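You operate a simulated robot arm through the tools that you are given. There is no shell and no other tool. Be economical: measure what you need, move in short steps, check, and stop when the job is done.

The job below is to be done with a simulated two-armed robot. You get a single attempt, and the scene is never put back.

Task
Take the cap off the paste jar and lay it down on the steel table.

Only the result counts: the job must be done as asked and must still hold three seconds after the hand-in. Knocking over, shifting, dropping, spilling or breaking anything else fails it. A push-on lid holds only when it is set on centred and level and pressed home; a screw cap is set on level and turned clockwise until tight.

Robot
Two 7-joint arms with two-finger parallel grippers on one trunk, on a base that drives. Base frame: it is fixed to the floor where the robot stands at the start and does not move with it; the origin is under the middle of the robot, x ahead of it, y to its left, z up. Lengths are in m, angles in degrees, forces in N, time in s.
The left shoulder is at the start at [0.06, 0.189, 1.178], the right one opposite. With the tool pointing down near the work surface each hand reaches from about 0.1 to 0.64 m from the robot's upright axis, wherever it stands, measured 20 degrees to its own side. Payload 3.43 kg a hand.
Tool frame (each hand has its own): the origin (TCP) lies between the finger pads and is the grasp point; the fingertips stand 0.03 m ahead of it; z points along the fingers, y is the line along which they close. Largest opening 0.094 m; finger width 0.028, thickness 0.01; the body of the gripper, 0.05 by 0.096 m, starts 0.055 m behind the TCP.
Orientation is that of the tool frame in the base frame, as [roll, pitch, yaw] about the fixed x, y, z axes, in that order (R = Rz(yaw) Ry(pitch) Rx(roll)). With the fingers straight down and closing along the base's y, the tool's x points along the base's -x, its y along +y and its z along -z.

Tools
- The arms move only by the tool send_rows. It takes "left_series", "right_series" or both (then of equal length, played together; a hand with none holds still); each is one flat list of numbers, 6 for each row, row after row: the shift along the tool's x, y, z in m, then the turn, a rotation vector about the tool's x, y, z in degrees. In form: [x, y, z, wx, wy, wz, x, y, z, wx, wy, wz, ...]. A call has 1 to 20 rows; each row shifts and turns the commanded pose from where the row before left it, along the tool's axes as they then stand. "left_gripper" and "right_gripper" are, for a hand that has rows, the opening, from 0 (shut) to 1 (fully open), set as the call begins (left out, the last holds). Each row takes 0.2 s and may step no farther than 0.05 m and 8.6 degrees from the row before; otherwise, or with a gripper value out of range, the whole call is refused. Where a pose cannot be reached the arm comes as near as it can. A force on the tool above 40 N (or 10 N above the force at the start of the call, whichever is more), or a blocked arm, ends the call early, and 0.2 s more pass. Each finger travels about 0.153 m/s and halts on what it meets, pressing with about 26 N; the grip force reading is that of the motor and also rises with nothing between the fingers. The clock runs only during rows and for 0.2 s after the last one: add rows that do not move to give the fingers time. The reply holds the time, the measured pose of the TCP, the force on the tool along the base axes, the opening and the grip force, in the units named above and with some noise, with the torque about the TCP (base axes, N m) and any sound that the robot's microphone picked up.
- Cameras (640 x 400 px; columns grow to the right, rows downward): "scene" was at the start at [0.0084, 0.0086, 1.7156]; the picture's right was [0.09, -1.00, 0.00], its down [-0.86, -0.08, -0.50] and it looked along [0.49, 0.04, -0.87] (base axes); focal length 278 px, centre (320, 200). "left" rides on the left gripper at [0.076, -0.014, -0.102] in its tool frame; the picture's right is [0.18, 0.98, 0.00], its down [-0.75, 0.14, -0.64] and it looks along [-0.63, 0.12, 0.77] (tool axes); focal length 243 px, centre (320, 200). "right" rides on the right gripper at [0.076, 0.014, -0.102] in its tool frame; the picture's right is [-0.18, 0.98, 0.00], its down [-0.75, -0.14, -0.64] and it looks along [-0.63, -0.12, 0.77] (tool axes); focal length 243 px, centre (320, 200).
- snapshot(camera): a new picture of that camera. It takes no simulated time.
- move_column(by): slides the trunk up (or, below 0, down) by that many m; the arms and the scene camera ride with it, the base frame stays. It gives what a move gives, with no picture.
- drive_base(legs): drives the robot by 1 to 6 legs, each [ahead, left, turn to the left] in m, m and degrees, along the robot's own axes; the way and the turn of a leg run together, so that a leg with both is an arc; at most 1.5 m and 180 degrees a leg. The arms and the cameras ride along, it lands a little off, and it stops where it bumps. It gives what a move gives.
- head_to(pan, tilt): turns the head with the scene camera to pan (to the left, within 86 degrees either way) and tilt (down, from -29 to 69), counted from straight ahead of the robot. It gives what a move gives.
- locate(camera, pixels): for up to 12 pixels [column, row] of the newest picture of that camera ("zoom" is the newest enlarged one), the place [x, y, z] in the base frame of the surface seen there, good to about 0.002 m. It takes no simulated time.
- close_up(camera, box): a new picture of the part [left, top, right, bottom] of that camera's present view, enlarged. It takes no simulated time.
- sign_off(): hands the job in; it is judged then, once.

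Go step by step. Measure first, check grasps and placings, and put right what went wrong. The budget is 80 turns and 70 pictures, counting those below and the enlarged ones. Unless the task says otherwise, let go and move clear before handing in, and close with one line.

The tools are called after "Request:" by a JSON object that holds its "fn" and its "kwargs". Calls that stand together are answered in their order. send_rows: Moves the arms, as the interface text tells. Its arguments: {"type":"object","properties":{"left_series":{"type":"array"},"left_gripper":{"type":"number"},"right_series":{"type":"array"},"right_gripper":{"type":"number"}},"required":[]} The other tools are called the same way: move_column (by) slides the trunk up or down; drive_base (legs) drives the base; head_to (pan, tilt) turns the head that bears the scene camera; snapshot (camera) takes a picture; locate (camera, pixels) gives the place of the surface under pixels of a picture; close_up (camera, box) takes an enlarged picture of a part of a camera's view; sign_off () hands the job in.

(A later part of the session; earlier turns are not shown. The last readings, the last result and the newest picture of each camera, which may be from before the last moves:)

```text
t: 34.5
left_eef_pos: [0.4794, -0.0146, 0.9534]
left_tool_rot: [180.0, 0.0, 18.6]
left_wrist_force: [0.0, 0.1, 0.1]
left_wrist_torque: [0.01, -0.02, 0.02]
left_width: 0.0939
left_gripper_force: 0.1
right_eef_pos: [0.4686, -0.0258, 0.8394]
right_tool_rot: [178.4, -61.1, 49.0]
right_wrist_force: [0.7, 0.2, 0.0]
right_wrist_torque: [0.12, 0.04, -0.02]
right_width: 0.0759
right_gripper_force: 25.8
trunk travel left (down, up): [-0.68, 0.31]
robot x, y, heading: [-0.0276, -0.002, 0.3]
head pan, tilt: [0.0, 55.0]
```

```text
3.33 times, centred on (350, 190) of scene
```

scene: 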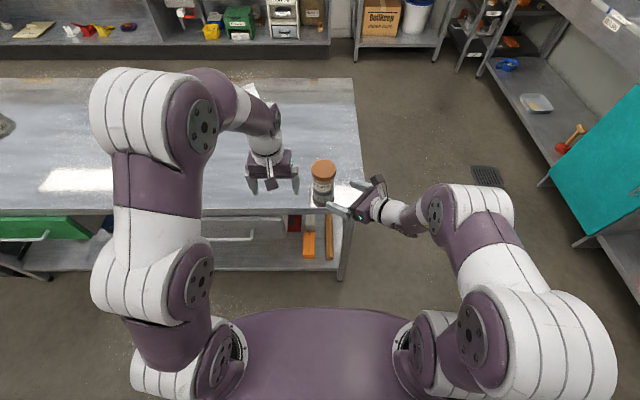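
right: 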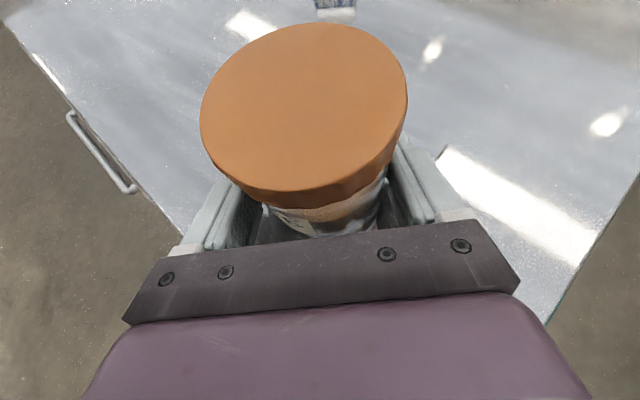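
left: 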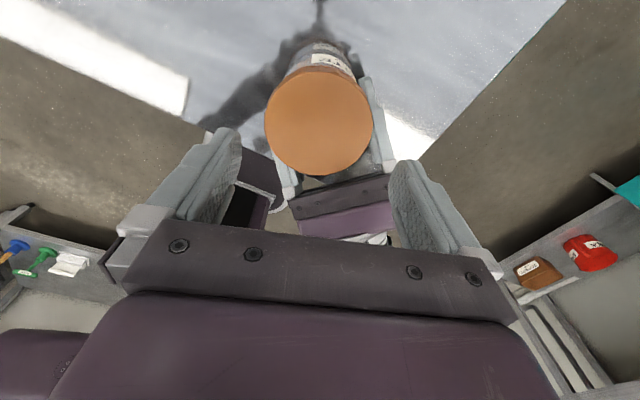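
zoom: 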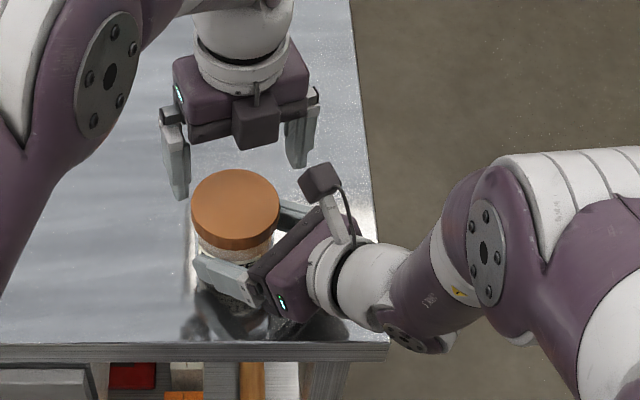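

The scene view shows a block at zoom (255,120) on the near side of the left gripper, which puzzles me given yaw 18. I measure it and the cap rim in the left picture.

Request:
{"fn": "locate", "kwargs": {"camera": "zoom", "pixels": [[255, 125], [195, 90], [318, 180], [180, 180], [300, 150], [235, 205], [280, 205], [194, 205]]}}

Request:
{"fn": "locate", "kwargs": {"camera": "left", "pixels": [[267, 120], [371, 125], [320, 78], [318, 172], [402, 175], [235, 145], [340, 195], [345, 220]]}}

```text
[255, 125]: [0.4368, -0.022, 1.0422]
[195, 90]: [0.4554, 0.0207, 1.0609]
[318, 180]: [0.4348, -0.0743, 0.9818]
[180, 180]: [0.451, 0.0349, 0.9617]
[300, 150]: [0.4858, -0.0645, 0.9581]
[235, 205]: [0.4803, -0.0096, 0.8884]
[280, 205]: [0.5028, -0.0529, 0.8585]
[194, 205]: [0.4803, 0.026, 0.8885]
```

```text
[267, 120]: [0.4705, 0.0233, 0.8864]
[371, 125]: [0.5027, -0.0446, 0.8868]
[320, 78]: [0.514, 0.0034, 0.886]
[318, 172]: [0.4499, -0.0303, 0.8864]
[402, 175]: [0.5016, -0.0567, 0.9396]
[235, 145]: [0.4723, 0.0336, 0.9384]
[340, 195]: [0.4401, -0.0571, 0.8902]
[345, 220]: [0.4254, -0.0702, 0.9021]
```

The left hand is centred over the cap to about 1 mm across and 2 mm along. The extra block sits 0.043 m from its axis at z≈1.04; I check its clearance from the right hand's camera block by a zoom before descending.

Request:
{"fn": "send_rows", "kwargs": {"left_series": [0.002, -0.0003, 0.02, 0, 0, 0, 0, 0, 0, 0, 0, 0]}}

Request:
{"fn": "close_up", "kwargs": {"camera": "scene", "box": [296, 140, 376, 195]}}

Request:
{"fn": "snapshot", "kwargs": {"camera": "right"}}

```text
t: 35.1
left_eef_pos: [0.4831, -0.0131, 0.9338]
left_tool_rot: [-179.9, 0.0, 18.6]
left_wrist_force: [-0.3, 1.4, -0.5]
left_wrist_torque: [0.01, 0.0, -0.03]
left_width: 0.094
left_gripper_force: 0.0
right_eef_pos: [0.4697, -0.0272, 0.8403]
right_tool_rot: [178.5, -61.1, 49.0]
right_wrist_force: [-0.1, -0.4, 0.4]
right_wrist_torque: [0.13, 0.05, -0.01]
right_width: 0.0757
right_gripper_force: 25.8
trunk travel left (down, up): [-0.68, 0.31]
robot x, y, heading: [-0.03, -0.0009, 0.1]
head pan, tilt: [0.0, 55.0]
```

```text
7.27 times, centred on (336, 168) of scene
```

zoom: 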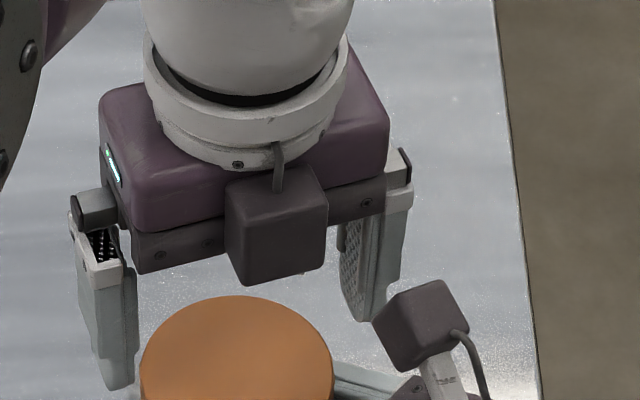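

```text
39 pictures are left
```

right: 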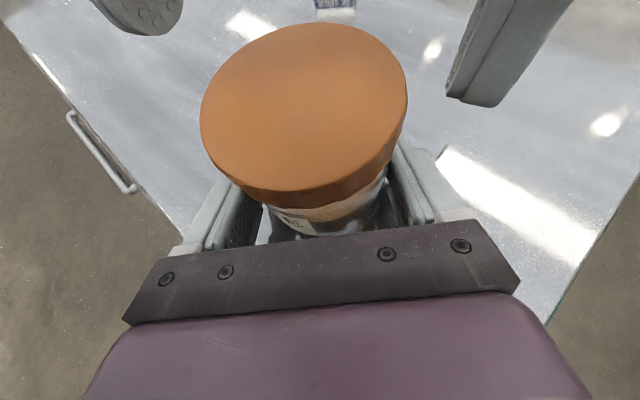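

The block is real and on the near side; I measure its bottom and front, and the top of the right hand's block, to know the clearance.

Request:
{"fn": "locate", "kwargs": {"camera": "zoom", "pixels": [[280, 195], [280, 275], [235, 275], [245, 195], [320, 255], [440, 290], [380, 340], [405, 370], [455, 335], [410, 300], [280, 250], [150, 260]]}}

```text
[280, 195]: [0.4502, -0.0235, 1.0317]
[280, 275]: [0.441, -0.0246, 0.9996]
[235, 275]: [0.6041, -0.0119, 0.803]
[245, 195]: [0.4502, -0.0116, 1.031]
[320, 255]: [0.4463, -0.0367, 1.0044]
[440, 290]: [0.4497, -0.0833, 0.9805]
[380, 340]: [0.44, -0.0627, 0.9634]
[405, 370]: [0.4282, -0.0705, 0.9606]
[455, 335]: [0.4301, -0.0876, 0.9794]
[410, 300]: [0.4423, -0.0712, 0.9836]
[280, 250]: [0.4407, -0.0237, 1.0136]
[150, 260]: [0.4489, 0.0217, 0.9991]
```

The left block stays within 0.05 m of the axis while the right block starts at 0.063 m, so they clear when turning. I descend so the fingertips reach z≈0.874, on the cap only.

Request:
{"fn": "send_rows", "kwargs": {"left_series": [-0.0015, 0, 0.015, 0, 0, 0, 0, 0, 0.015, 0, 0, 0, 0, 0, 0, 0, 0, 0]}}

Request:
{"fn": "snapshot", "kwargs": {"camera": "left"}}

Request:
{"fn": "snapshot", "kwargs": {"camera": "right"}}

```text
t: 35.9
left_eef_pos: [0.4794, -0.0138, 0.9045]
left_tool_rot: [-180.0, 0.0, 18.6]
left_wrist_force: [-0.1, -0.6, 0.7]
left_wrist_torque: [0.02, 0.0, 0.02]
left_width: 0.094
left_gripper_force: 0.1
right_eef_pos: [0.4695, -0.0257, 0.8402]
right_tool_rot: [178.5, -61.0, 49.0]
right_wrist_force: [-0.7, 0.0, 1.6]
right_wrist_torque: [0.12, 0.04, -0.02]
right_width: 0.0756
right_gripper_force: 26.2
trunk travel left (down, up): [-0.68, 0.31]
robot x, y, heading: [-0.0293, -0.0036, -0.1]
head pan, tilt: [0.0, 55.0]
```

```text
38 pictures are left
```

left: 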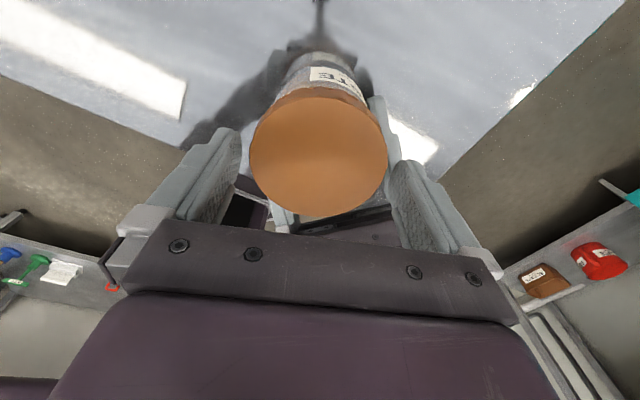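

```text
37 pictures are left
```

right: 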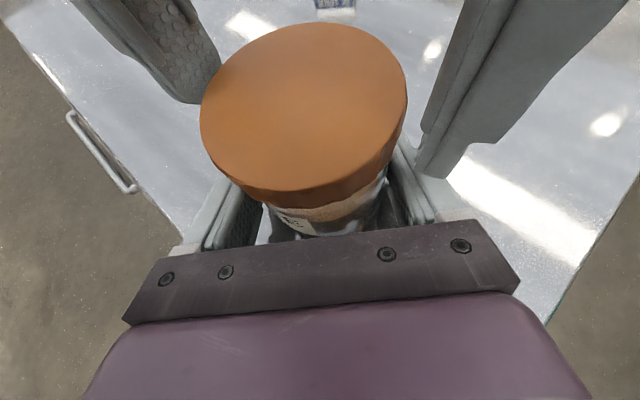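

The left fingers straddle the cap evenly. I close them.

Request:
{"fn": "send_rows", "kwargs": {"left_series": [0, 0, 0, 0, 0, 0, 0, 0, 0, 0, 0, 0, 0, 0, 0, 0, 0, 0], "left_gripper": 0}}

Request:
{"fn": "snapshot", "kwargs": {"camera": "right"}}

```text
t: 36.7
left_eef_pos: [0.48, -0.0127, 0.9036]
left_tool_rot: [-179.8, 0.0, 18.5]
left_wrist_force: [-2.5, 10.4, -0.5]
left_wrist_torque: [0.28, 0.03, 0.01]
left_width: 0.0782
left_gripper_force: 26.0
right_eef_pos: [0.4686, -0.0262, 0.8392]
right_tool_rot: [178.5, -61.1, 49.0]
right_wrist_force: [0.7, -9.7, 1.3]
right_wrist_torque: [0.53, 0.17, -0.15]
right_width: 0.0754
right_gripper_force: 26.1
trunk travel left (down, up): [-0.68, 0.31]
robot x, y, heading: [-0.0299, 0.0031, 0.2]
head pan, tilt: [0.0, 55.0]
```

```text
36 pictures are left
```

right: 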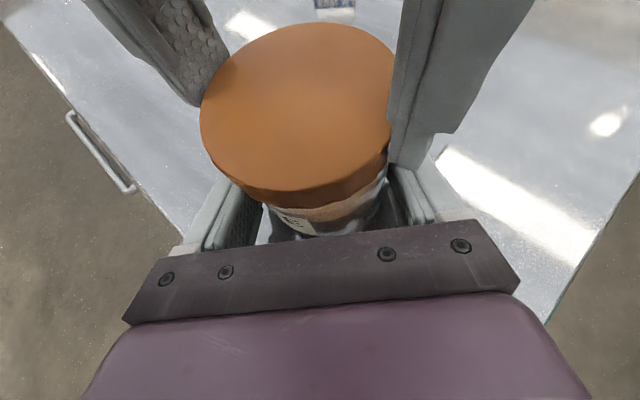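

Gripped at 0.078 m, with a 10 N sideways load showing a slight off-centre. I shift the left hand 1 mm along +y to relieve it.

Request:
{"fn": "send_rows", "kwargs": {"left_series": [0, -0.001, 0, 0, 0, 0, 0, 0, 0, 0, 0, 0]}}

```text
t: 37.3
left_eef_pos: [0.479, -0.0125, 0.9052]
left_tool_rot: [-179.9, 0.0, 18.6]
left_wrist_force: [-2.3, 4.5, -2.2]
left_wrist_torque: [0.13, 0.03, -0.01]
left_width: 0.0782
left_gripper_force: 26.1
right_eef_pos: [0.4688, -0.0266, 0.8404]
right_tool_rot: [178.3, -61.1, 49.1]
right_wrist_force: [2.2, -5.1, 1.2]
right_wrist_torque: [0.17, 0.1, -0.09]
right_width: 0.0755
right_gripper_force: 25.9
trunk travel left (down, up): [-0.68, 0.31]
robot x, y, heading: [-0.0278, 0.0028, 0.1]
head pan, tilt: [0.0, 55.0]
```

The load halved. One more small shift, then I begin turning counter-clockwise by 20° and watch torque.

Request:
{"fn": "send_rows", "kwargs": {"left_series": [0.0003, -0.0008, 0, 0, 0, 0, 0, 0, 0, 0, 0, -5, 0, 0, 0, 0, 0, -5, 0, 0, 0, 0, 0, -5, 0, 0, 0, 0, 0, -5]}}

Request:
{"fn": "snapshot", "kwargs": {"camera": "right"}}

```text
t: 38.5
left_eef_pos: [0.4818, -0.012, 0.906]
left_tool_rot: [179.9, 0.0, 38.6]
left_wrist_force: [-1.3, -17.0, -6.1]
left_wrist_torque: [-1.1, -0.2, -0.02]
left_width: 0.0781
left_gripper_force: 26.1
right_eef_pos: [0.4688, -0.0267, 0.8396]
right_tool_rot: [178.4, -61.1, 49.2]
right_wrist_force: [2.2, 16.9, 4.6]
right_wrist_torque: [0.12, 0.24, 0.16]
right_width: 0.0752
right_gripper_force: 25.9
trunk travel left (down, up): [-0.68, 0.31]
robot x, y, heading: [-0.0284, -0.0009, 0.0]
head pan, tilt: [0.0, 55.0]
```

```text
35 pictures are left
```

right: 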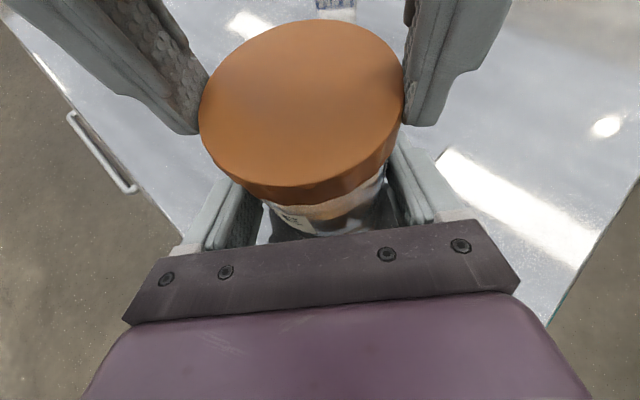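

The wrist turned to 38.6° but a 17 N sideways load built up, so the turn axis is off a bit. I shift the left hand 2.5 mm along -y to relieve it.

Request:
{"fn": "send_rows", "kwargs": {"left_series": [-0.0015, 0.002, 0.0005, 0, 0, 0, 0, 0, 0, 0, 0, 0]}}

Request:
{"fn": "close_up", "kwargs": {"camera": "right", "box": [180, 0, 440, 240]}}

```text
t: 39.1
left_eef_pos: [0.4817, -0.0112, 0.9047]
left_tool_rot: [-180.0, -0.1, 38.5]
left_wrist_force: [4.5, 3.0, -2.7]
left_wrist_torque: [-0.18, -0.33, 0.0]
left_width: 0.0782
left_gripper_force: 25.8
right_eef_pos: [0.4689, -0.0271, 0.8396]
right_tool_rot: [178.5, -61.1, 48.9]
right_wrist_force: [-4.1, -0.6, 8.2]
right_wrist_torque: [0.92, -0.06, -0.06]
right_width: 0.0751
right_gripper_force: 25.7
trunk travel left (down, up): [-0.68, 0.31]
robot x, y, heading: [-0.0271, 0.0013, 0.3]
head pan, tilt: [0.0, 55.0]
```

```text
1.67 times, centred on (310, 120) of right
```

zoom: 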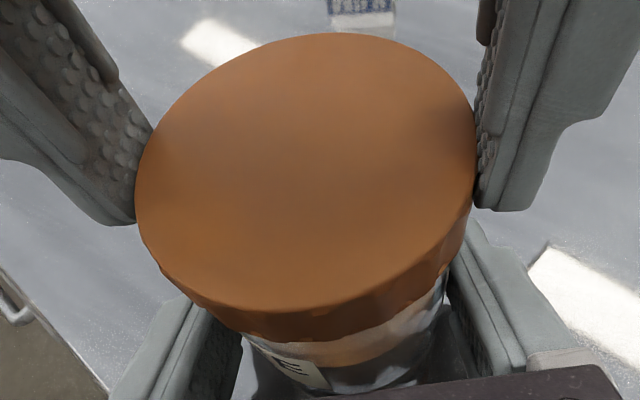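

Loads are small again. I turn another 20°.

Request:
{"fn": "send_rows", "kwargs": {"left_series": [0, 0, 0, 0, 0, -5, 0, 0, 0, 0, 0, -5, 0, 0, 0, 0, 0, -5, 0, 0, 0, 0, 0, -5]}}

```text
t: 40.1
left_eef_pos: [0.4788, -0.0132, 0.9054]
left_tool_rot: [179.8, -0.1, 58.7]
left_wrist_force: [12.6, 14.5, -0.5]
left_wrist_torque: [0.61, -0.39, -0.03]
left_width: 0.0781
left_gripper_force: 25.6
right_eef_pos: [0.4682, -0.0273, 0.8389]
right_tool_rot: [178.5, -61.1, 49.0]
right_wrist_force: [-8.8, -14.6, 11.4]
right_wrist_torque: [0.94, -0.43, -0.12]
right_width: 0.0752
right_gripper_force: 25.7
trunk travel left (down, up): [-0.68, 0.31]
robot x, y, heading: [-0.0301, 0.0036, 0.3]
head pan, tilt: [0.0, 55.0]
```

Again a sideways load builds (12.6, 14.5 N). I relieve it along that direction and turn 16° more.

Request:
{"fn": "send_rows", "kwargs": {"left_series": [0.0021, 0.0001, 0, 0, 0, 0, 0, 0, 0, 0, 0, 0, 0, 0, 0, 0, 0, -4, 0, 0, 0, 0, 0, -4, 0, 0, 0, 0, 0, -4, 0, 0, 0, 0, 0, -4]}}

Request:
{"fn": "close_up", "kwargs": {"camera": "right", "box": [180, 0, 440, 240]}}

```text
t: 41.5
left_eef_pos: [0.4813, -0.0124, 0.9056]
left_tool_rot: [180.0, -0.1, 74.6]
left_wrist_force: [-7.1, -14.1, 4.2]
left_wrist_torque: [-0.7, 0.35, -0.02]
left_width: 0.0782
left_gripper_force: 25.3
right_eef_pos: [0.4675, -0.0265, 0.8398]
right_tool_rot: [178.4, -61.1, 49.1]
right_wrist_force: [5.2, 13.8, 0.8]
right_wrist_torque: [-0.15, 0.21, 0.21]
right_width: 0.0751
right_gripper_force: 25.8
trunk travel left (down, up): [-0.68, 0.31]
robot x, y, heading: [-0.0322, -0.0, 0.2]
head pan, tilt: [0.0, 55.0]
```

```text
1.67 times, centred on (310, 120) of right
```

zoom: 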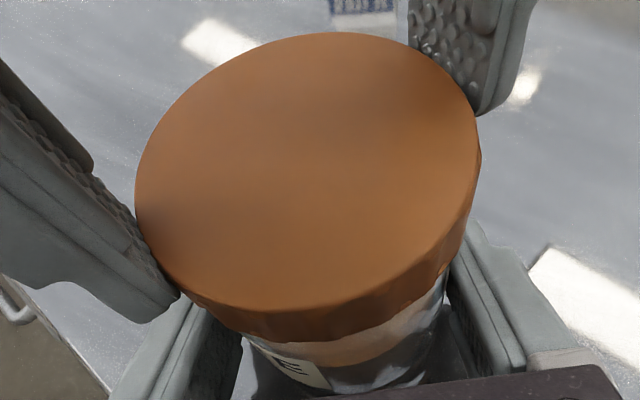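

The body label stayed put, so the hold works; whether the cap turned or slipped is unclear. I relieve the side load and pull up gently by 4 mm to test.

Request:
{"fn": "send_rows", "kwargs": {"left_series": [-0.0018, -0.0003, 0, 0, 0, 0, 0, 0, -0.002, 0, 0, 0, 0, 0, -0.002, 0, 0, 0, 0, 0, 0, 0, 0, 0]}}

Request:
{"fn": "close_up", "kwargs": {"camera": "right", "box": [180, 0, 440, 240]}}

```text
t: 42.5
left_eef_pos: [0.482, -0.0113, 0.909]
left_tool_rot: [-179.9, -0.1, 74.6]
left_wrist_force: [15.4, 1.0, -23.1]
left_wrist_torque: [-0.01, -0.54, -0.02]
left_width: 0.0784
left_gripper_force: 25.7
right_eef_pos: [0.4685, -0.0267, 0.839]
right_tool_rot: [178.4, -61.1, 49.1]
right_wrist_force: [-14.1, -0.7, 20.5]
right_wrist_torque: [0.38, -0.65, 0.2]
right_width: 0.0753
right_gripper_force: 25.8
trunk travel left (down, up): [-0.68, 0.31]
robot x, y, heading: [-0.0301, 0.0018, 0.1]
head pan, tilt: [0.0, 55.0]
```

```text
1.67 times, centred on (310, 120) of right
```

zoom: 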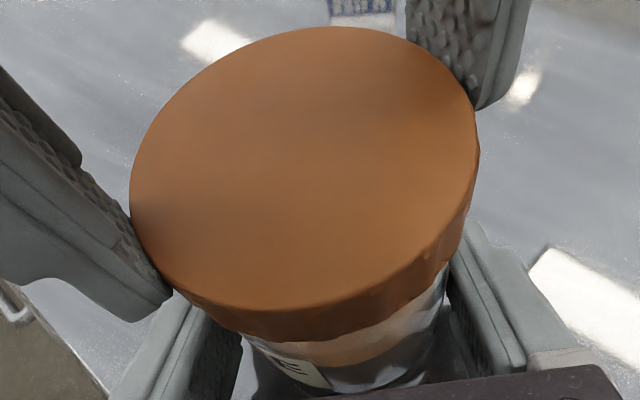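

A 23 N pull did not free it, so it is likely a screw cap that needs more turning. I lower back, open, wind the wrist back and regrip for another stroke.

Request:
{"fn": "send_rows", "kwargs": {"left_series": [0.0003, 0.001, 0.002, 0, 0, 0, 0, 0.0005, 0.002, 0, 0, 0, 0, 0, 0, 0, 0, 0]}}

Request:
{"fn": "send_rows", "kwargs": {"left_series": [0, 0, 0, 0, 0, 0, 0, 0, 0, 0, 0, 0, 0, 0, 0, 0, 0, 8, 0, 0, 0, 0, 0, 8, 0, 0, 0, 0, 0, 8, 0, 0, 0, 0, 0, 8, 0, 0, 0, 0, 0, 8, 0, 0, 0, 0, 0, 8, 0, 0, 0, 0, 0, 8, 0, 0, 0, 0, 0, 0], "left_gripper": 1}}

Request:
{"fn": "snapshot", "kwargs": {"camera": "left"}}

Request:
{"fn": "close_up", "kwargs": {"camera": "right", "box": [180, 0, 440, 240]}}

```text
t: 43.3
left_eef_pos: [0.4811, -0.0136, 0.9053]
left_tool_rot: [-179.9, 0.0, 74.5]
left_wrist_force: [-18.4, 4.6, 22.5]
left_wrist_torque: [0.41, 1.21, -0.06]
left_width: 0.0782
left_gripper_force: 25.9
right_eef_pos: [0.4679, -0.0283, 0.8392]
right_tool_rot: [178.5, -61.1, 48.7]
right_wrist_force: [18.4, -5.5, -8.8]
right_wrist_torque: [0.03, 0.41, -0.24]
right_width: 0.0749
right_gripper_force: 25.6
trunk travel left (down, up): [-0.68, 0.31]
robot x, y, heading: [-0.0277, 0.0005, -0.0]
head pan, tilt: [0.0, 55.0]
```

```text
t: 45.5
left_eef_pos: [0.4826, -0.0126, 0.9052]
left_tool_rot: [-179.9, -0.1, 18.5]
left_wrist_force: [-0.3, 1.0, 0.3]
left_wrist_torque: [-0.01, 0.01, -0.01]
left_width: 0.0942
left_gripper_force: 0.1
right_eef_pos: [0.4694, -0.0281, 0.8377]
right_tool_rot: [178.5, -61.1, 49.1]
right_wrist_force: [0.1, -0.5, 0.2]
right_wrist_torque: [-0.02, 0.05, 0.02]
right_width: 0.0748
right_gripper_force: 26.2
trunk travel left (down, up): [-0.68, 0.31]
robot x, y, heading: [-0.0274, -0.0017, 0.4]
head pan, tilt: [0.0, 55.0]
```

```text
31 pictures are left
```

left: 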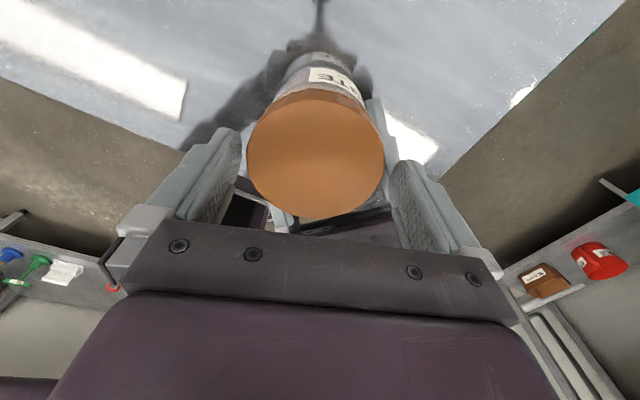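

```text
1.67 times, centred on (310, 120) of right
```

zoom: 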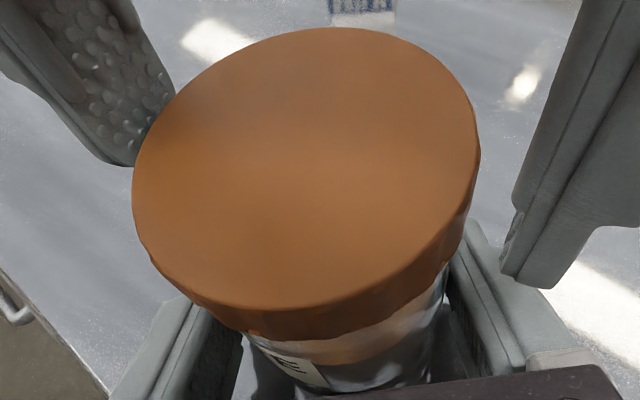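

The cap is nearer the left finger (247 vs 243 px) than the right (384 vs 398). I shift about 2.5 mm along the closing line and regrip.

Request:
{"fn": "send_rows", "kwargs": {"left_series": [-0.001, -0.0025, 0, 0, 0, 0, 0, 0, 0, 0, 0, 0]}}

Request:
{"fn": "send_rows", "kwargs": {"left_series": [0, 0, 0, 0, 0, 0, 0, 0, 0, 0, 0, 0, 0, 0, 0, 0, 0, 0], "left_gripper": 0}}

Request:
{"fn": "close_up", "kwargs": {"camera": "right", "box": [190, 130, 430, 240]}}

```text
t: 46.1
left_eef_pos: [0.4805, -0.0114, 0.904]
left_tool_rot: [-180.0, 0.0, 18.5]
left_wrist_force: [0.1, -0.5, -0.5]
left_wrist_torque: [-0.02, 0.03, -0.02]
left_width: 0.0939
left_gripper_force: 0.2
right_eef_pos: [0.469, -0.0258, 0.8387]
right_tool_rot: [178.5, -61.1, 49.0]
right_wrist_force: [0.7, -0.2, -0.8]
right_wrist_torque: [0.0, 0.04, 0.01]
right_width: 0.0748
right_gripper_force: 26.1
trunk travel left (down, up): [-0.68, 0.31]
robot x, y, heading: [-0.029, -0.0014, 0.1]
head pan, tilt: [0.0, 55.0]
```

```text
t: 46.9
left_eef_pos: [0.4819, -0.0109, 0.905]
left_tool_rot: [179.9, 0.0, 18.6]
left_wrist_force: [0.6, -3.5, -0.3]
left_wrist_torque: [-0.09, -0.06, 0.02]
left_width: 0.0778
left_gripper_force: 25.8
right_eef_pos: [0.4699, -0.0264, 0.8393]
right_tool_rot: [178.4, -61.1, 49.0]
right_wrist_force: [-0.7, 1.2, 0.2]
right_wrist_torque: [-0.03, 0.0, 0.03]
right_width: 0.0749
right_gripper_force: 26.2
trunk travel left (down, up): [-0.68, 0.31]
robot x, y, heading: [-0.0295, 0.0026, 0.1]
head pan, tilt: [0.0, 55.0]
```

```text
2.67 times, centred on (310, 185) of right
```

zoom: 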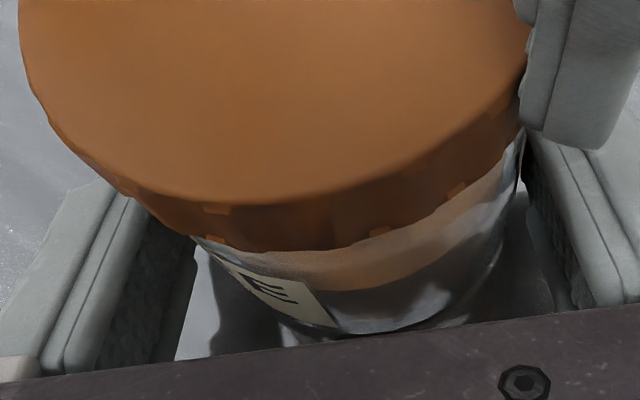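

Centred now (3.5 N only). Rim notches sit at zoom (215,208), (380,230), (455,190). I turn 16° and compare.

Request:
{"fn": "send_rows", "kwargs": {"left_series": [0, 0, 0, 0, 0, -4, 0, 0, 0, 0, 0, -4, 0, 0, 0, 0, 0, -4, 0, 0, 0, 0, 0, -4]}}

Request:
{"fn": "close_up", "kwargs": {"camera": "right", "box": [190, 130, 430, 240]}}

```text
t: 47.9
left_eef_pos: [0.4808, -0.0124, 0.9042]
left_tool_rot: [179.9, 0.0, 34.6]
left_wrist_force: [-4.0, -10.8, 5.2]
left_wrist_torque: [-0.5, 0.14, -0.05]
left_width: 0.0779
left_gripper_force: 26.2
right_eef_pos: [0.4686, -0.0269, 0.8391]
right_tool_rot: [178.5, -61.0, 49.1]
right_wrist_force: [3.1, 10.4, -4.9]
right_wrist_torque: [-0.27, 0.18, 0.1]
right_width: 0.0748
right_gripper_force: 26.4
trunk travel left (down, up): [-0.68, 0.31]
robot x, y, heading: [-0.0299, 0.0018, 0.1]
head pan, tilt: [0.0, 55.0]
```

```text
2.67 times, centred on (310, 185) of right
```

zoom: 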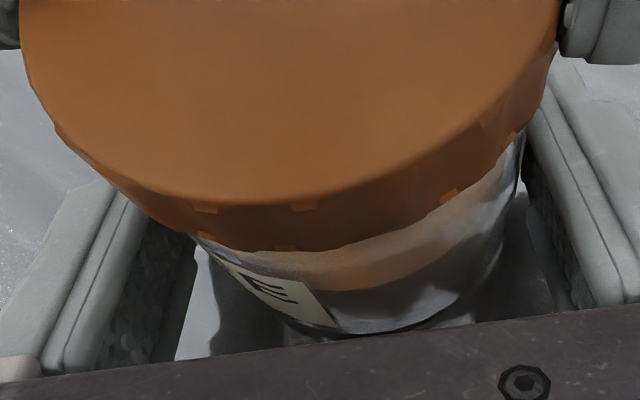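

The notches moved with the hand ((215,208)→(303,205), (380,230)→(450,195)) while the label stayed: the cap is unscrewing. I continue the stroke, easing up slightly.

Request:
{"fn": "send_rows", "kwargs": {"left_series": [-0.0008, 0.0008, 0, 0, 0, 0, 0, 0, -0.0001, 0, 0, -5, 0, 0, -0.0001, 0, 0, -5, 0, 0, -0.0001, 0, 0, -5, 0, 0, -0.0001, 0, 0, -5, 0, 0, -0.0001, 0, 0, -5, 0, 0, -0.0001, 0, 0, -5, 0, 0, -0.0001, 0, 0, -5, 0, 0, -0.0001, 0, 0, -5, 0, 0, -0.0001, 0, 0, -5]}}

Request:
{"fn": "close_up", "kwargs": {"camera": "scene", "box": [286, 140, 386, 215]}}

```text
t: 50.1
left_eef_pos: [0.4811, -0.0138, 0.9051]
left_tool_rot: [-179.9, -0.1, 79.7]
left_wrist_force: [5.8, 1.1, 2.1]
left_wrist_torque: [-0.13, -0.17, -0.05]
left_width: 0.0778
left_gripper_force: 26.1
right_eef_pos: [0.4681, -0.0269, 0.8385]
right_tool_rot: [178.5, -61.1, 49.1]
right_wrist_force: [-5.5, 0.0, 0.7]
right_wrist_torque: [0.18, -0.13, 0.06]
right_width: 0.0748
right_gripper_force: 26.2
trunk travel left (down, up): [-0.68, 0.31]
robot x, y, heading: [-0.0308, -0.0026, 0.1]
head pan, tilt: [0.0, 55.0]
```

```text
5.33 times, centred on (336, 178) of scene
```

zoom: 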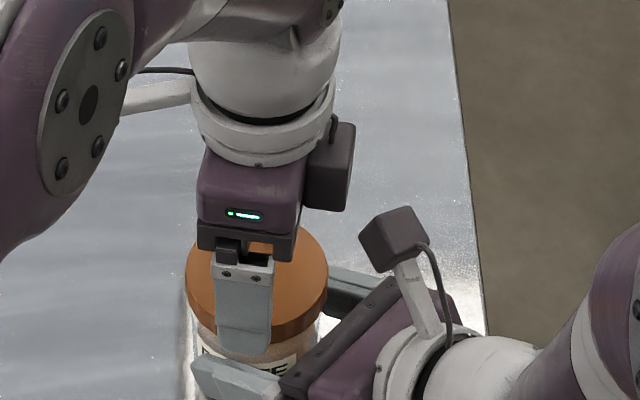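

Clean stroke to yaw 80 with low loads (about 117° total). I try a gentle 3 mm lift.

Request:
{"fn": "send_rows", "kwargs": {"left_series": [0, 0, -0.0015, 0, 0, 0, 0, 0, -0.0015, 0, 0, 0]}}

```text
t: 50.7
left_eef_pos: [0.4816, -0.0121, 0.9066]
left_tool_rot: [-180.0, -0.1, 79.6]
left_wrist_force: [16.9, 4.2, -14.0]
left_wrist_torque: [0.14, -0.84, -0.02]
left_width: 0.078
left_gripper_force: 26.3
right_eef_pos: [0.4697, -0.0255, 0.84]
right_tool_rot: [178.4, -61.2, 49.0]
right_wrist_force: [-16.4, -3.7, 11.4]
right_wrist_torque: [0.36, -0.32, 0.17]
right_width: 0.0748
right_gripper_force: 26.4
trunk travel left (down, up): [-0.68, 0.31]
robot x, y, heading: [-0.0285, -0.0022, 0.3]
head pan, tilt: [0.0, 55.0]
```

Still threaded. I lower, open, wind back, then regrip and turn another stroke.

Request:
{"fn": "send_rows", "kwargs": {"left_series": [0, 0.001, 0.0025, 0, 0, 0, 0, 0, 0, 0, 0, 0]}}

Request:
{"fn": "send_rows", "kwargs": {"left_series": [0, 0, 0, 0, 0, 0, 0, 0, 0, 0, 0, 0, 0, 0, 0, 0, 0, 8, 0, 0, 0, 0, 0, 8, 0, 0, 0, 0, 0, 8, 0, 0, 0, 0, 0, 8, 0, 0, 0, 0, 0, 8, 0, 0, 0, 0, 0, 8, 0, 0, 0, 0, 0, 8, 0, 0, 0, 0, 0, 8, 0, 0, 0, 0, 0, 0], "left_gripper": 1}}

Request:
{"fn": "send_rows", "kwargs": {"left_series": [0, 0, 0, 0, 0, 0, 0, 0, 0, 0, 0, 0, 0, 0, 0, 0, 0, 0], "left_gripper": 0}}

```text
t: 51.3
left_eef_pos: [0.4823, -0.0138, 0.9039]
left_tool_rot: [180.0, -0.1, 79.7]
left_wrist_force: [-3.9, 2.9, 6.0]
left_wrist_torque: [0.02, 0.0, 0.01]
left_width: 0.078
left_gripper_force: 26.1
right_eef_pos: [0.4698, -0.0266, 0.8391]
right_tool_rot: [178.4, -61.0, 48.8]
right_wrist_force: [4.2, -2.4, -4.9]
right_wrist_torque: [0.12, 0.38, -0.11]
right_width: 0.0751
right_gripper_force: 25.5
trunk travel left (down, up): [-0.68, 0.31]
robot x, y, heading: [-0.0298, 0.0006, -0.0]
head pan, tilt: [0.0, 55.0]
```

```text
t: 53.7
left_eef_pos: [0.4813, -0.0123, 0.9056]
left_tool_rot: [-180.0, 0.0, 15.5]
left_wrist_force: [0.0, 0.6, -0.6]
left_wrist_torque: [0.04, -0.02, -0.01]
left_width: 0.0939
left_gripper_force: 0.1
right_eef_pos: [0.4683, -0.0269, 0.8381]
right_tool_rot: [178.4, -61.1, 49.1]
right_wrist_force: [0.9, 0.0, -0.3]
right_wrist_torque: [-0.04, 0.02, 0.01]
right_width: 0.0748
right_gripper_force: 26.2
trunk travel left (down, up): [-0.68, 0.31]
robot x, y, heading: [-0.0285, -0.0012, 0.1]
head pan, tilt: [0.0, 55.0]
```

```text
t: 54.5
left_eef_pos: [0.482, -0.0116, 0.9066]
left_tool_rot: [-180.0, 0.1, 15.6]
left_wrist_force: [-2.6, 14.1, 0.7]
left_wrist_torque: [0.4, 0.07, 0.03]
left_width: 0.0778
left_gripper_force: 26.1
right_eef_pos: [0.4686, -0.0265, 0.8392]
right_tool_rot: [178.5, -61.2, 48.8]
right_wrist_force: [1.9, -14.7, -1.6]
right_wrist_torque: [0.44, 0.13, -0.21]
right_width: 0.0748
right_gripper_force: 26.7
trunk travel left (down, up): [-0.68, 0.31]
robot x, y, heading: [-0.0261, 0.0017, -0.1]
head pan, tilt: [0.0, 55.0]
```

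A 14 N load along +y: I shift 2 mm to relieve it, then turn 65°.

Request:
{"fn": "send_rows", "kwargs": {"left_series": [0, -0.002, 0, 0, 0, 0, 0, 0, -0.0001, 0, 0, -5, 0, 0, -0.0001, 0, 0, -5, 0, 0, -0.0001, 0, 0, -5, 0, 0, -0.0001, 0, 0, -5, 0, 0, -0.0001, 0, 0, -5, 0, 0, -0.0001, 0, 0, -5, 0, 0, -0.0001, 0, 0, -5, 0, 0, -0.0001, 0, 0, -5, 0, 0, -0.0001, 0, 0, -5, 0, 0, -0.0001, 0, 0, -5, 0, 0, -0.0001, 0, 0, -5, 0, 0, -0.0001, 0, 0, -5, 0, 0, -0.0001, 0, 0, -5]}}

Request:
{"fn": "send_rows", "kwargs": {"left_series": [0, 0, -0.0015, 0, 0, 0, 0, 0, -0.0015, 0, 0, 0]}}

```text
t: 57.5
left_eef_pos: [0.481, -0.0108, 0.9074]
left_tool_rot: [180.0, 0.0, 80.7]
left_wrist_force: [3.7, -13.6, 0.2]
left_wrist_torque: [-0.4, -0.07, -0.25]
left_width: 0.0783
left_gripper_force: 26.6
right_eef_pos: [0.4694, -0.0269, 0.8386]
right_tool_rot: [178.5, -61.2, 48.9]
right_wrist_force: [-4.2, 14.1, 1.1]
right_wrist_torque: [-0.4, -0.15, 0.45]
right_width: 0.0747
right_gripper_force: 25.8
trunk travel left (down, up): [-0.68, 0.31]
robot x, y, heading: [-0.0275, -0.0003, 0.3]
head pan, tilt: [0.0, 55.0]
```

```text
t: 58.1
left_eef_pos: [0.4802, -0.0116, 0.9101]
left_tool_rot: [-180.0, 0.0, 80.6]
left_wrist_force: [10.9, -9.0, -10.1]
left_wrist_torque: [-0.1, -0.11, 0.01]
left_width: 0.0782
left_gripper_force: 25.9
right_eef_pos: [0.4676, -0.0272, 0.8396]
right_tool_rot: [178.4, -61.2, 48.9]
right_wrist_force: [-11.2, 8.6, 8.0]
right_wrist_torque: [-0.4, -0.75, 0.28]
right_width: 0.075
right_gripper_force: 26.2
trunk travel left (down, up): [-0.68, 0.31]
robot x, y, heading: [-0.0303, -0.0006, 0.1]
head pan, tilt: [0.0, 55.0]
```

Still held (10 N), about 180° total. I check the state from the right camera before the next stroke.

Request:
{"fn": "send_rows", "kwargs": {"left_series": [-0.001, 0.001, 0.002, 0, 0, 0, 0, 0, 0, 0, 0, 0]}}

Request:
{"fn": "close_up", "kwargs": {"camera": "right", "box": [180, 0, 440, 240]}}

```text
t: 58.7
left_eef_pos: [0.4818, -0.0115, 0.9068]
left_tool_rot: [-179.9, -0.1, 80.6]
left_wrist_force: [0.8, 0.2, 0.3]
left_wrist_torque: [-0.04, -0.05, 0.01]
left_width: 0.0782
left_gripper_force: 26.1
right_eef_pos: [0.4683, -0.027, 0.838]
right_tool_rot: [178.6, -61.1, 48.8]
right_wrist_force: [-1.3, -0.6, -0.3]
right_wrist_torque: [0.03, 0.07, 0.03]
right_width: 0.0747
right_gripper_force: 26.0
trunk travel left (down, up): [-0.68, 0.31]
robot x, y, heading: [-0.0344, -0.0022, 0.0]
head pan, tilt: [0.0, 55.0]
```

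```text
1.67 times, centred on (310, 120) of right
```

zoom: 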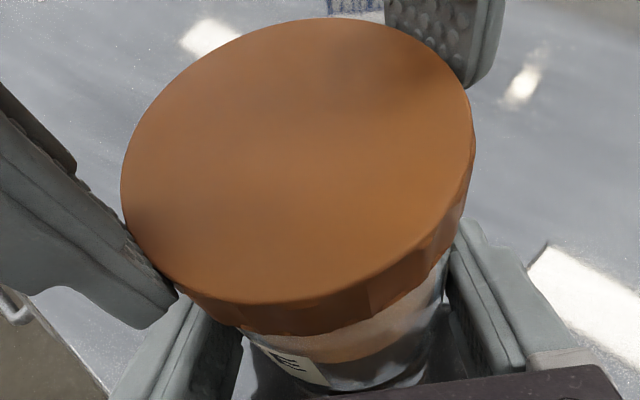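

Loads are near zero and the cap has visibly risen a little. Next stroke: open, wind back, regrip.

Request:
{"fn": "send_rows", "kwargs": {"left_series": [0, 0, 0, 0, 0, 0, 0, 0, 0, 0, 0, 0, 0, 0, 0, 0, 0, 8, 0, 0, 0, 0, 0, 8, 0, 0, 0, 0, 0, 8, 0, 0, 0, 0, 0, 8, 0, 0, 0, 0, 0, 8, 0, 0, 0, 0, 0, 8, 0, 0, 0, 0, 0, 8, 0, 0, 0, 0, 0, 8, 0, 0, 0, 0, 0, 0], "left_gripper": 1}}

Request:
{"fn": "send_rows", "kwargs": {"left_series": [0, 0, 0, 0, 0, 0, 0, 0, 0, 0, 0, 0, 0, 0, 0, 0, 0, 0], "left_gripper": 0}}

```text
t: 61.1
left_eef_pos: [0.4825, -0.0131, 0.9083]
left_tool_rot: [-180.0, 0.0, 16.5]
left_wrist_force: [0.1, -0.4, -0.4]
left_wrist_torque: [0.05, 0.0, 0.0]
left_width: 0.0939
left_gripper_force: 0.0
right_eef_pos: [0.4688, -0.0267, 0.8384]
right_tool_rot: [178.6, -61.1, 49.0]
right_wrist_force: [0.2, -0.3, 0.4]
right_wrist_torque: [-0.02, -0.01, 0.03]
right_width: 0.0752
right_gripper_force: 25.9
trunk travel left (down, up): [-0.68, 0.31]
robot x, y, heading: [-0.031, -0.0003, 0.3]
head pan, tilt: [0.0, 55.0]
```

```text
t: 61.9
left_eef_pos: [0.482, -0.0126, 0.9075]
left_tool_rot: [-180.0, 0.0, 16.6]
left_wrist_force: [-3.4, 3.6, 4.0]
left_wrist_torque: [0.0, 0.12, 0.0]
left_width: 0.0778
left_gripper_force: 26.2
right_eef_pos: [0.4681, -0.0259, 0.8385]
right_tool_rot: [178.5, -61.1, 48.9]
right_wrist_force: [3.3, -3.3, -4.8]
right_wrist_torque: [0.09, 0.2, -0.11]
right_width: 0.0746
right_gripper_force: 25.5
trunk travel left (down, up): [-0.68, 0.31]
robot x, y, heading: [-0.0294, 0.0021, -0.0]
head pan, tilt: [0.0, 55.0]
```

Well centred (about 4 N). I turn 65° and then test a lift.

Request:
{"fn": "send_rows", "kwargs": {"left_series": [0, -0.0005, 0, 0, 0, 0, 0, 0, -0.0001, 0, 0, -5, 0, 0, -0.0001, 0, 0, -5, 0, 0, -0.0001, 0, 0, -5, 0, 0, -0.0001, 0, 0, -5, 0, 0, -0.0001, 0, 0, -5, 0, 0, -0.0001, 0, 0, -5, 0, 0, -0.0001, 0, 0, -5, 0, 0, -0.0001, 0, 0, -5, 0, 0, -0.0001, 0, 0, -5, 0, 0, -0.0001, 0, 0, -5, 0, 0, -0.0001, 0, 0, -5, 0, 0, -0.0001, 0, 0, -5, 0, 0, -0.0001, 0, 0, -5]}}

Request:
{"fn": "send_rows", "kwargs": {"left_series": [0, 0, -0.0015, 0, 0, 0, 0, 0, -0.0015, 0, 0, 0]}}

```text
t: 64.9
left_eef_pos: [0.4823, -0.0107, 0.9093]
left_tool_rot: [180.0, 0.1, 81.7]
left_wrist_force: [-0.8, -0.9, -0.1]
left_wrist_torque: [0.0, 0.02, 0.0]
left_width: 0.0775
left_gripper_force: 26.1
right_eef_pos: [0.4685, -0.0269, 0.8389]
right_tool_rot: [178.5, -61.0, 49.0]
right_wrist_force: [-0.6, 0.4, -0.5]
right_wrist_torque: [-0.03, 0.03, -0.01]
right_width: 0.0747
right_gripper_force: 25.9
trunk travel left (down, up): [-0.68, 0.31]
robot x, y, heading: [-0.0321, 0.0041, 0.2]
head pan, tilt: [0.0, 55.0]
```

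```text
t: 65.5
left_eef_pos: [0.4827, -0.0118, 0.9118]
left_tool_rot: [-180.0, 0.0, 81.6]
left_wrist_force: [-0.3, -0.6, -0.9]
left_wrist_torque: [-0.02, 0.01, 0.01]
left_width: 0.078
left_gripper_force: 26.2
right_eef_pos: [0.4681, -0.0268, 0.8389]
right_tool_rot: [178.6, -61.0, 49.0]
right_wrist_force: [0.1, 0.2, -0.3]
right_wrist_torque: [-0.03, 0.06, 0.0]
right_width: 0.0749
right_gripper_force: 26.0
trunk travel left (down, up): [-0.68, 0.31]
robot x, y, heading: [-0.0309, 0.003, 0.1]
head pan, tilt: [0.0, 55.0]
```

All loads vanished and the lift met no resistance: the cap is free. I lift it 5 cm straight up.

Request:
{"fn": "send_rows", "kwargs": {"left_series": [0, 0, -0.01, 0, 0, 0, 0, 0, -0.015, 0, 0, 0, 0, 0, -0.015, 0, 0, 0, 0, 0, -0.015, 0, 0, 0, 0, 0, 0, 0, 0, 0]}}

Request:
{"fn": "snapshot", "kwargs": {"camera": "scene"}}

Request:
{"fn": "snapshot", "kwargs": {"camera": "right"}}

```text
t: 66.7
left_eef_pos: [0.4817, -0.0114, 0.9672]
left_tool_rot: [-180.0, -0.1, 81.6]
left_wrist_force: [0.1, 0.6, -0.7]
left_wrist_torque: [-0.02, 0.03, 0.02]
left_width: 0.0781
left_gripper_force: 26.2
right_eef_pos: [0.4696, -0.026, 0.84]
right_tool_rot: [178.5, -61.1, 49.0]
right_wrist_force: [0.2, 0.2, 0.1]
right_wrist_torque: [-0.04, 0.03, 0.0]
right_width: 0.0746
right_gripper_force: 26.0
trunk travel left (down, up): [-0.68, 0.31]
robot x, y, heading: [-0.0244, -0.0019, -0.0]
head pan, tilt: [0.0, 55.0]
```

```text
25 pictures are left
```

scene: 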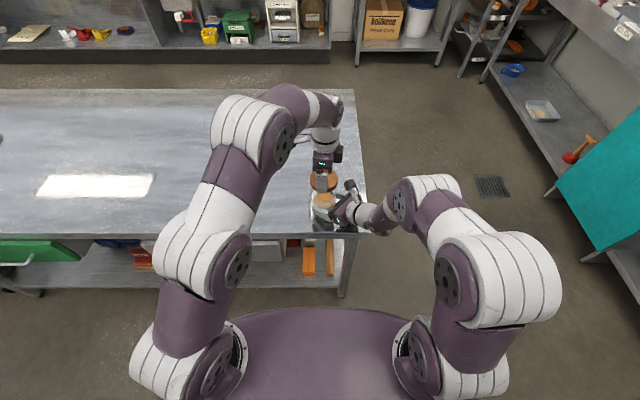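

```text
24 pictures are left
```

right: 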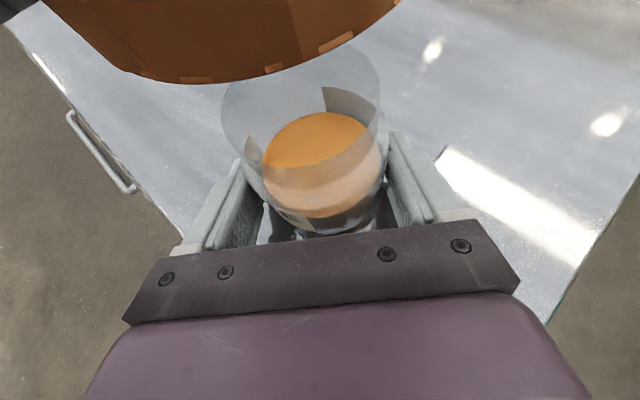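

The cap is off and held; the open jar stands in the right hand. I carry the cap to the clear table area around (0.47, 0.16).

Request:
{"fn": "send_rows", "kwargs": {"left_series": [0.0417, -0.0087, 0, 0, 0, 0, 0.0417, -0.0087, 0, 0, 0, 0, 0.0417, -0.0087, 0, 0, 0, 0, 0.0417, -0.0087, 0, 0, 0, 0, 0, 0, 0, 0, 0, 0]}}

Request:
{"fn": "snapshot", "kwargs": {"camera": "scene"}}

Request:
{"fn": "snapshot", "kwargs": {"camera": "left"}}

```text
t: 67.9
left_eef_pos: [0.4727, 0.1583, 0.9672]
left_tool_rot: [-180.0, 0.0, 81.6]
left_wrist_force: [-0.2, -0.3, -0.6]
left_wrist_torque: [0.01, -0.01, 0.01]
left_width: 0.0781
left_gripper_force: 26.1
right_eef_pos: [0.4692, -0.0278, 0.8394]
right_tool_rot: [178.6, -61.1, 48.8]
right_wrist_force: [0.1, -1.0, 0.0]
right_wrist_torque: [-0.06, 0.03, 0.05]
right_width: 0.0749
right_gripper_force: 25.7
trunk travel left (down, up): [-0.68, 0.31]
robot x, y, heading: [-0.0296, -0.0026, 0.2]
head pan, tilt: [0.0, 55.0]
```

```text
23 pictures are left
```

scene: 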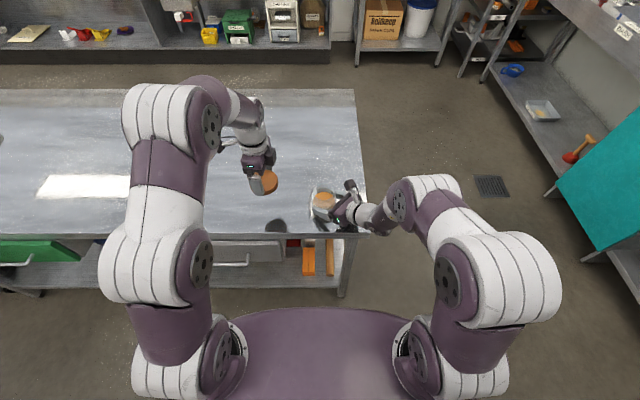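

```text
22 pictures are left
```

left: 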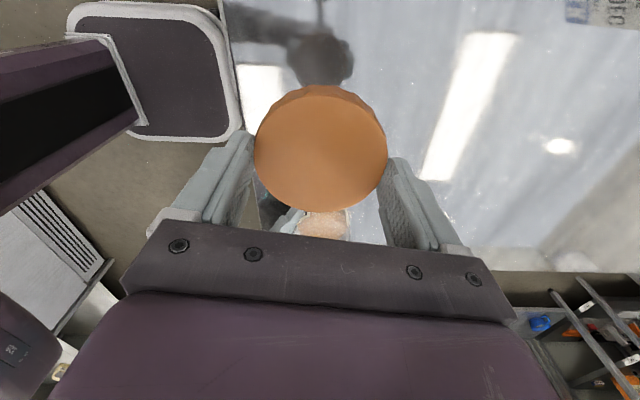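

The table below is clear. I move 2 cm farther from the edge and descend to just above contact.

Request:
{"fn": "send_rows", "kwargs": {"left_series": [0, 0.02, 0.02, 0, 0, 0, 0, 0, 0.035, 0, 0, 0, 0, 0, 0.035, 0, 0, 0, 0, 0, 0.03, 0, 0, 0, 0, 0, 0, 0, 0, 0]}}

Request:
{"fn": "send_rows", "kwargs": {"left_series": [0, 0, 0.002, 0, 0, 0, 0, 0, 0.002, 0, 0, 0]}}

Request:
{"fn": "close_up", "kwargs": {"camera": "scene", "box": [220, 150, 380, 250]}}

```text
t: 69.1
left_eef_pos: [0.4954, 0.1573, 0.8474]
left_tool_rot: [-180.0, 0.0, 81.7]
left_wrist_force: [0.5, -0.2, 0.3]
left_wrist_torque: [-0.04, 0.05, 0.0]
left_width: 0.0781
left_gripper_force: 26.2
right_eef_pos: [0.4677, -0.0262, 0.8399]
right_tool_rot: [178.5, -61.1, 49.0]
right_wrist_force: [-0.2, 0.7, -0.3]
right_wrist_torque: [-0.03, 0.0, 0.01]
right_width: 0.0749
right_gripper_force: 25.7
trunk travel left (down, up): [-0.68, 0.31]
robot x, y, heading: [-0.031, 0.0011, 0.0]
head pan, tilt: [0.0, 55.0]
```

```text
t: 69.7
left_eef_pos: [0.4923, 0.1571, 0.8432]
left_tool_rot: [-179.8, -0.1, 81.6]
left_wrist_force: [0.0, 0.2, 0.6]
left_wrist_torque: [0.0, -0.04, -0.02]
left_width: 0.0776
left_gripper_force: 26.1
right_eef_pos: [0.4687, -0.0261, 0.8394]
right_tool_rot: [178.5, -61.1, 49.1]
right_wrist_force: [-0.8, -0.5, -0.6]
right_wrist_torque: [-0.03, 0.03, 0.01]
right_width: 0.0748
right_gripper_force: 25.9
trunk travel left (down, up): [-0.68, 0.31]
robot x, y, heading: [-0.0306, -0.0026, 0.1]
head pan, tilt: [0.0, 55.0]
```

```text
4.00 times, centred on (300, 200) of scene
```

zoom: 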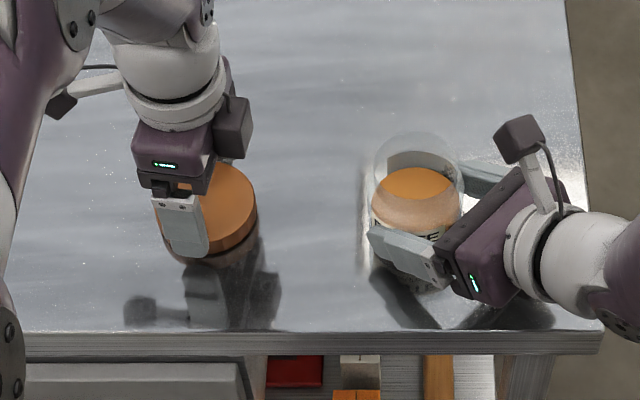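

No contact yet at z 0.843. I lower in 2 mm steps until the force rises.

Request:
{"fn": "send_rows", "kwargs": {"left_series": [0, 0, 0.002, 0, 0, 0, 0, 0, 0.002, 0, 0, 0]}}

Request:
{"fn": "send_rows", "kwargs": {"left_series": [0, 0, 0.001, 0, 0, 0, 0, 0, 0.001, 0, 0, 0]}}

```text
t: 70.3
left_eef_pos: [0.4925, 0.1558, 0.8401]
left_tool_rot: [179.9, 0.1, 81.6]
left_wrist_force: [-1.0, 2.9, 6.6]
left_wrist_torque: [0.07, 0.26, -0.08]
left_width: 0.0776
left_gripper_force: 26.2
right_eef_pos: [0.4683, -0.0265, 0.8393]
right_tool_rot: [178.4, -61.0, 49.1]
right_wrist_force: [0.4, 0.9, -0.9]
right_wrist_torque: [-0.01, 0.01, 0.02]
right_width: 0.0747
right_gripper_force: 25.9
trunk travel left (down, up): [-0.68, 0.31]
robot x, y, heading: [-0.0279, 0.0029, -0.1]
head pan, tilt: [0.0, 55.0]
```

```text
t: 70.9
left_eef_pos: [0.4927, 0.1556, 0.8406]
left_tool_rot: [179.7, 0.0, 81.6]
left_wrist_force: [2.8, 2.4, 19.3]
left_wrist_torque: [-0.21, 0.42, -0.01]
left_width: 0.0778
left_gripper_force: 25.8
right_eef_pos: [0.4681, -0.0273, 0.8407]
right_tool_rot: [178.4, -61.2, 49.0]
right_wrist_force: [-1.2, -0.1, -0.9]
right_wrist_torque: [-0.05, 0.03, -0.02]
right_width: 0.0748
right_gripper_force: 25.9
trunk travel left (down, up): [-0.68, 0.31]
robot x, y, heading: [-0.0309, -0.0019, 0.0]
head pan, tilt: [0.0, 55.0]
```

The cap rests on the table (19 N). I ease up 1.5 mm, open, and lift the left hand clear.

Request:
{"fn": "send_rows", "kwargs": {"left_series": [0, 0, -0.0015, 0, 0, 0]}}

Request:
{"fn": "send_rows", "kwargs": {"left_series": [0, 0, 0, 0, 0, 0, 0, 0, 0, 0, 0, 0, 0, 0, -0.03, 0, 0, 0, 0, 0, -0.04, 0, 0, 0, 0, 0, -0.04, 0, 0, 0, 0.03, 0, -0.02, 0, 0, 0], "left_gripper": 1}}

Request:
{"fn": "snapshot", "kwargs": {"camera": "left"}}

Request:
{"fn": "snapshot", "kwargs": {"camera": "right"}}

```text
t: 71.3
left_eef_pos: [0.4918, 0.1551, 0.8399]
left_tool_rot: [179.9, 0.0, 81.7]
left_wrist_force: [7.1, 2.6, 12.4]
left_wrist_torque: [-0.19, -0.13, 0.14]
left_width: 0.0779
left_gripper_force: 25.6
right_eef_pos: [0.4685, -0.0267, 0.839]
right_tool_rot: [178.5, -61.1, 49.0]
right_wrist_force: [-0.4, -0.2, 0.6]
right_wrist_torque: [-0.01, 0.03, -0.02]
right_width: 0.0748
right_gripper_force: 26.0
trunk travel left (down, up): [-0.68, 0.31]
robot x, y, heading: [-0.0329, -0.001, -0.0]
head pan, tilt: [0.0, 55.0]
```

```text
t: 72.7
left_eef_pos: [0.496, 0.1882, 0.9691]
left_tool_rot: [180.0, 0.0, 81.6]
left_wrist_force: [0.3, -0.5, -0.5]
left_wrist_torque: [-0.03, -0.01, 0.01]
left_width: 0.094
left_gripper_force: 0.1
right_eef_pos: [0.47, -0.0246, 0.8397]
right_tool_rot: [178.4, -61.1, 49.1]
right_wrist_force: [-1.0, -0.5, -0.5]
right_wrist_torque: [-0.02, 0.04, -0.01]
right_width: 0.0746
right_gripper_force: 25.5
trunk travel left (down, up): [-0.68, 0.31]
robot x, y, heading: [-0.0325, 0.0015, 0.4]
head pan, tilt: [0.0, 55.0]
```

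```text
20 pictures are left
```

left: 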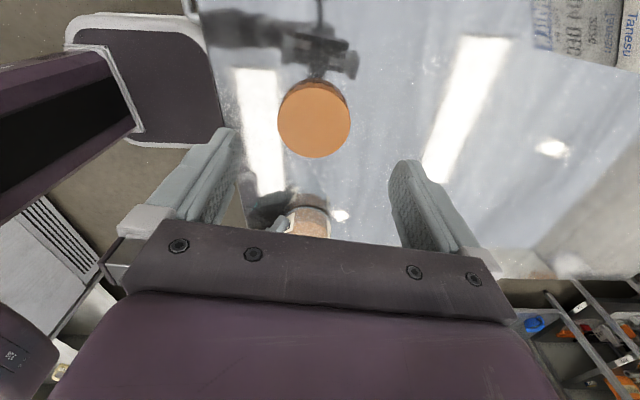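

```text
19 pictures are left
```

right: 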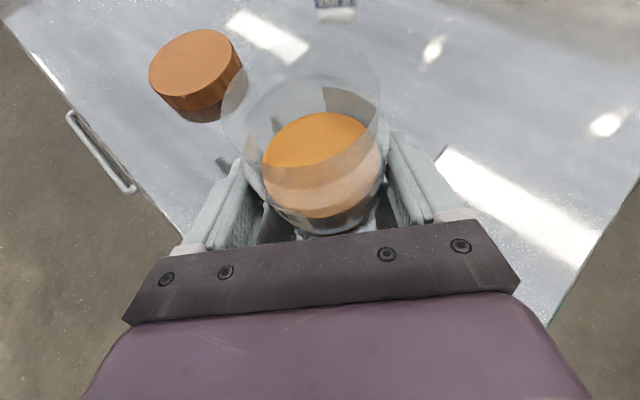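

The cap lies on the table. Now I open the right hand and draw it straight back from the jar.

Request:
{"fn": "send_rows", "kwargs": {"right_series": [0, 0, 0, 0, 0, 0, 0, 0, 0, 0, 0, 0, 0, 0, 0, 0, 0, 0], "right_gripper": 1}}

Request:
{"fn": "snapshot", "kwargs": {"camera": "right"}}

```text
t: 73.5
left_eef_pos: [0.4959, 0.1868, 0.9694]
left_tool_rot: [-180.0, 0.0, 81.6]
left_wrist_force: [0.6, -0.1, 0.6]
left_wrist_torque: [-0.02, 0.01, -0.01]
left_width: 0.0938
left_gripper_force: 0.0
right_eef_pos: [0.4686, -0.0267, 0.8378]
right_tool_rot: [178.5, -61.0, 49.0]
right_wrist_force: [0.0, 0.1, -1.2]
right_wrist_torque: [-0.02, -0.02, 0.0]
right_width: 0.0939
right_gripper_force: 0.0
trunk travel left (down, up): [-0.68, 0.31]
robot x, y, heading: [-0.03, -0.0007, 0.3]
head pan, tilt: [0.0, 55.0]
```

```text
18 pictures are left
```

right: 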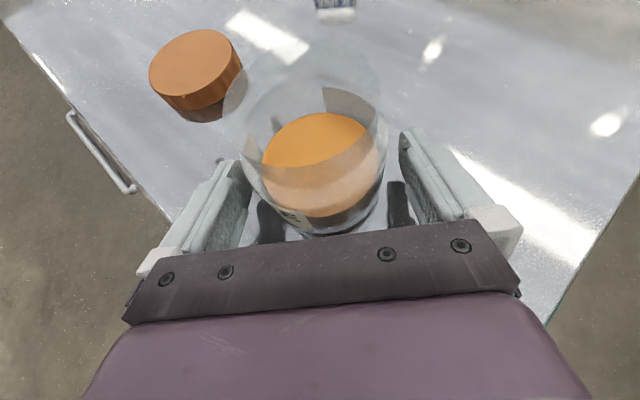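

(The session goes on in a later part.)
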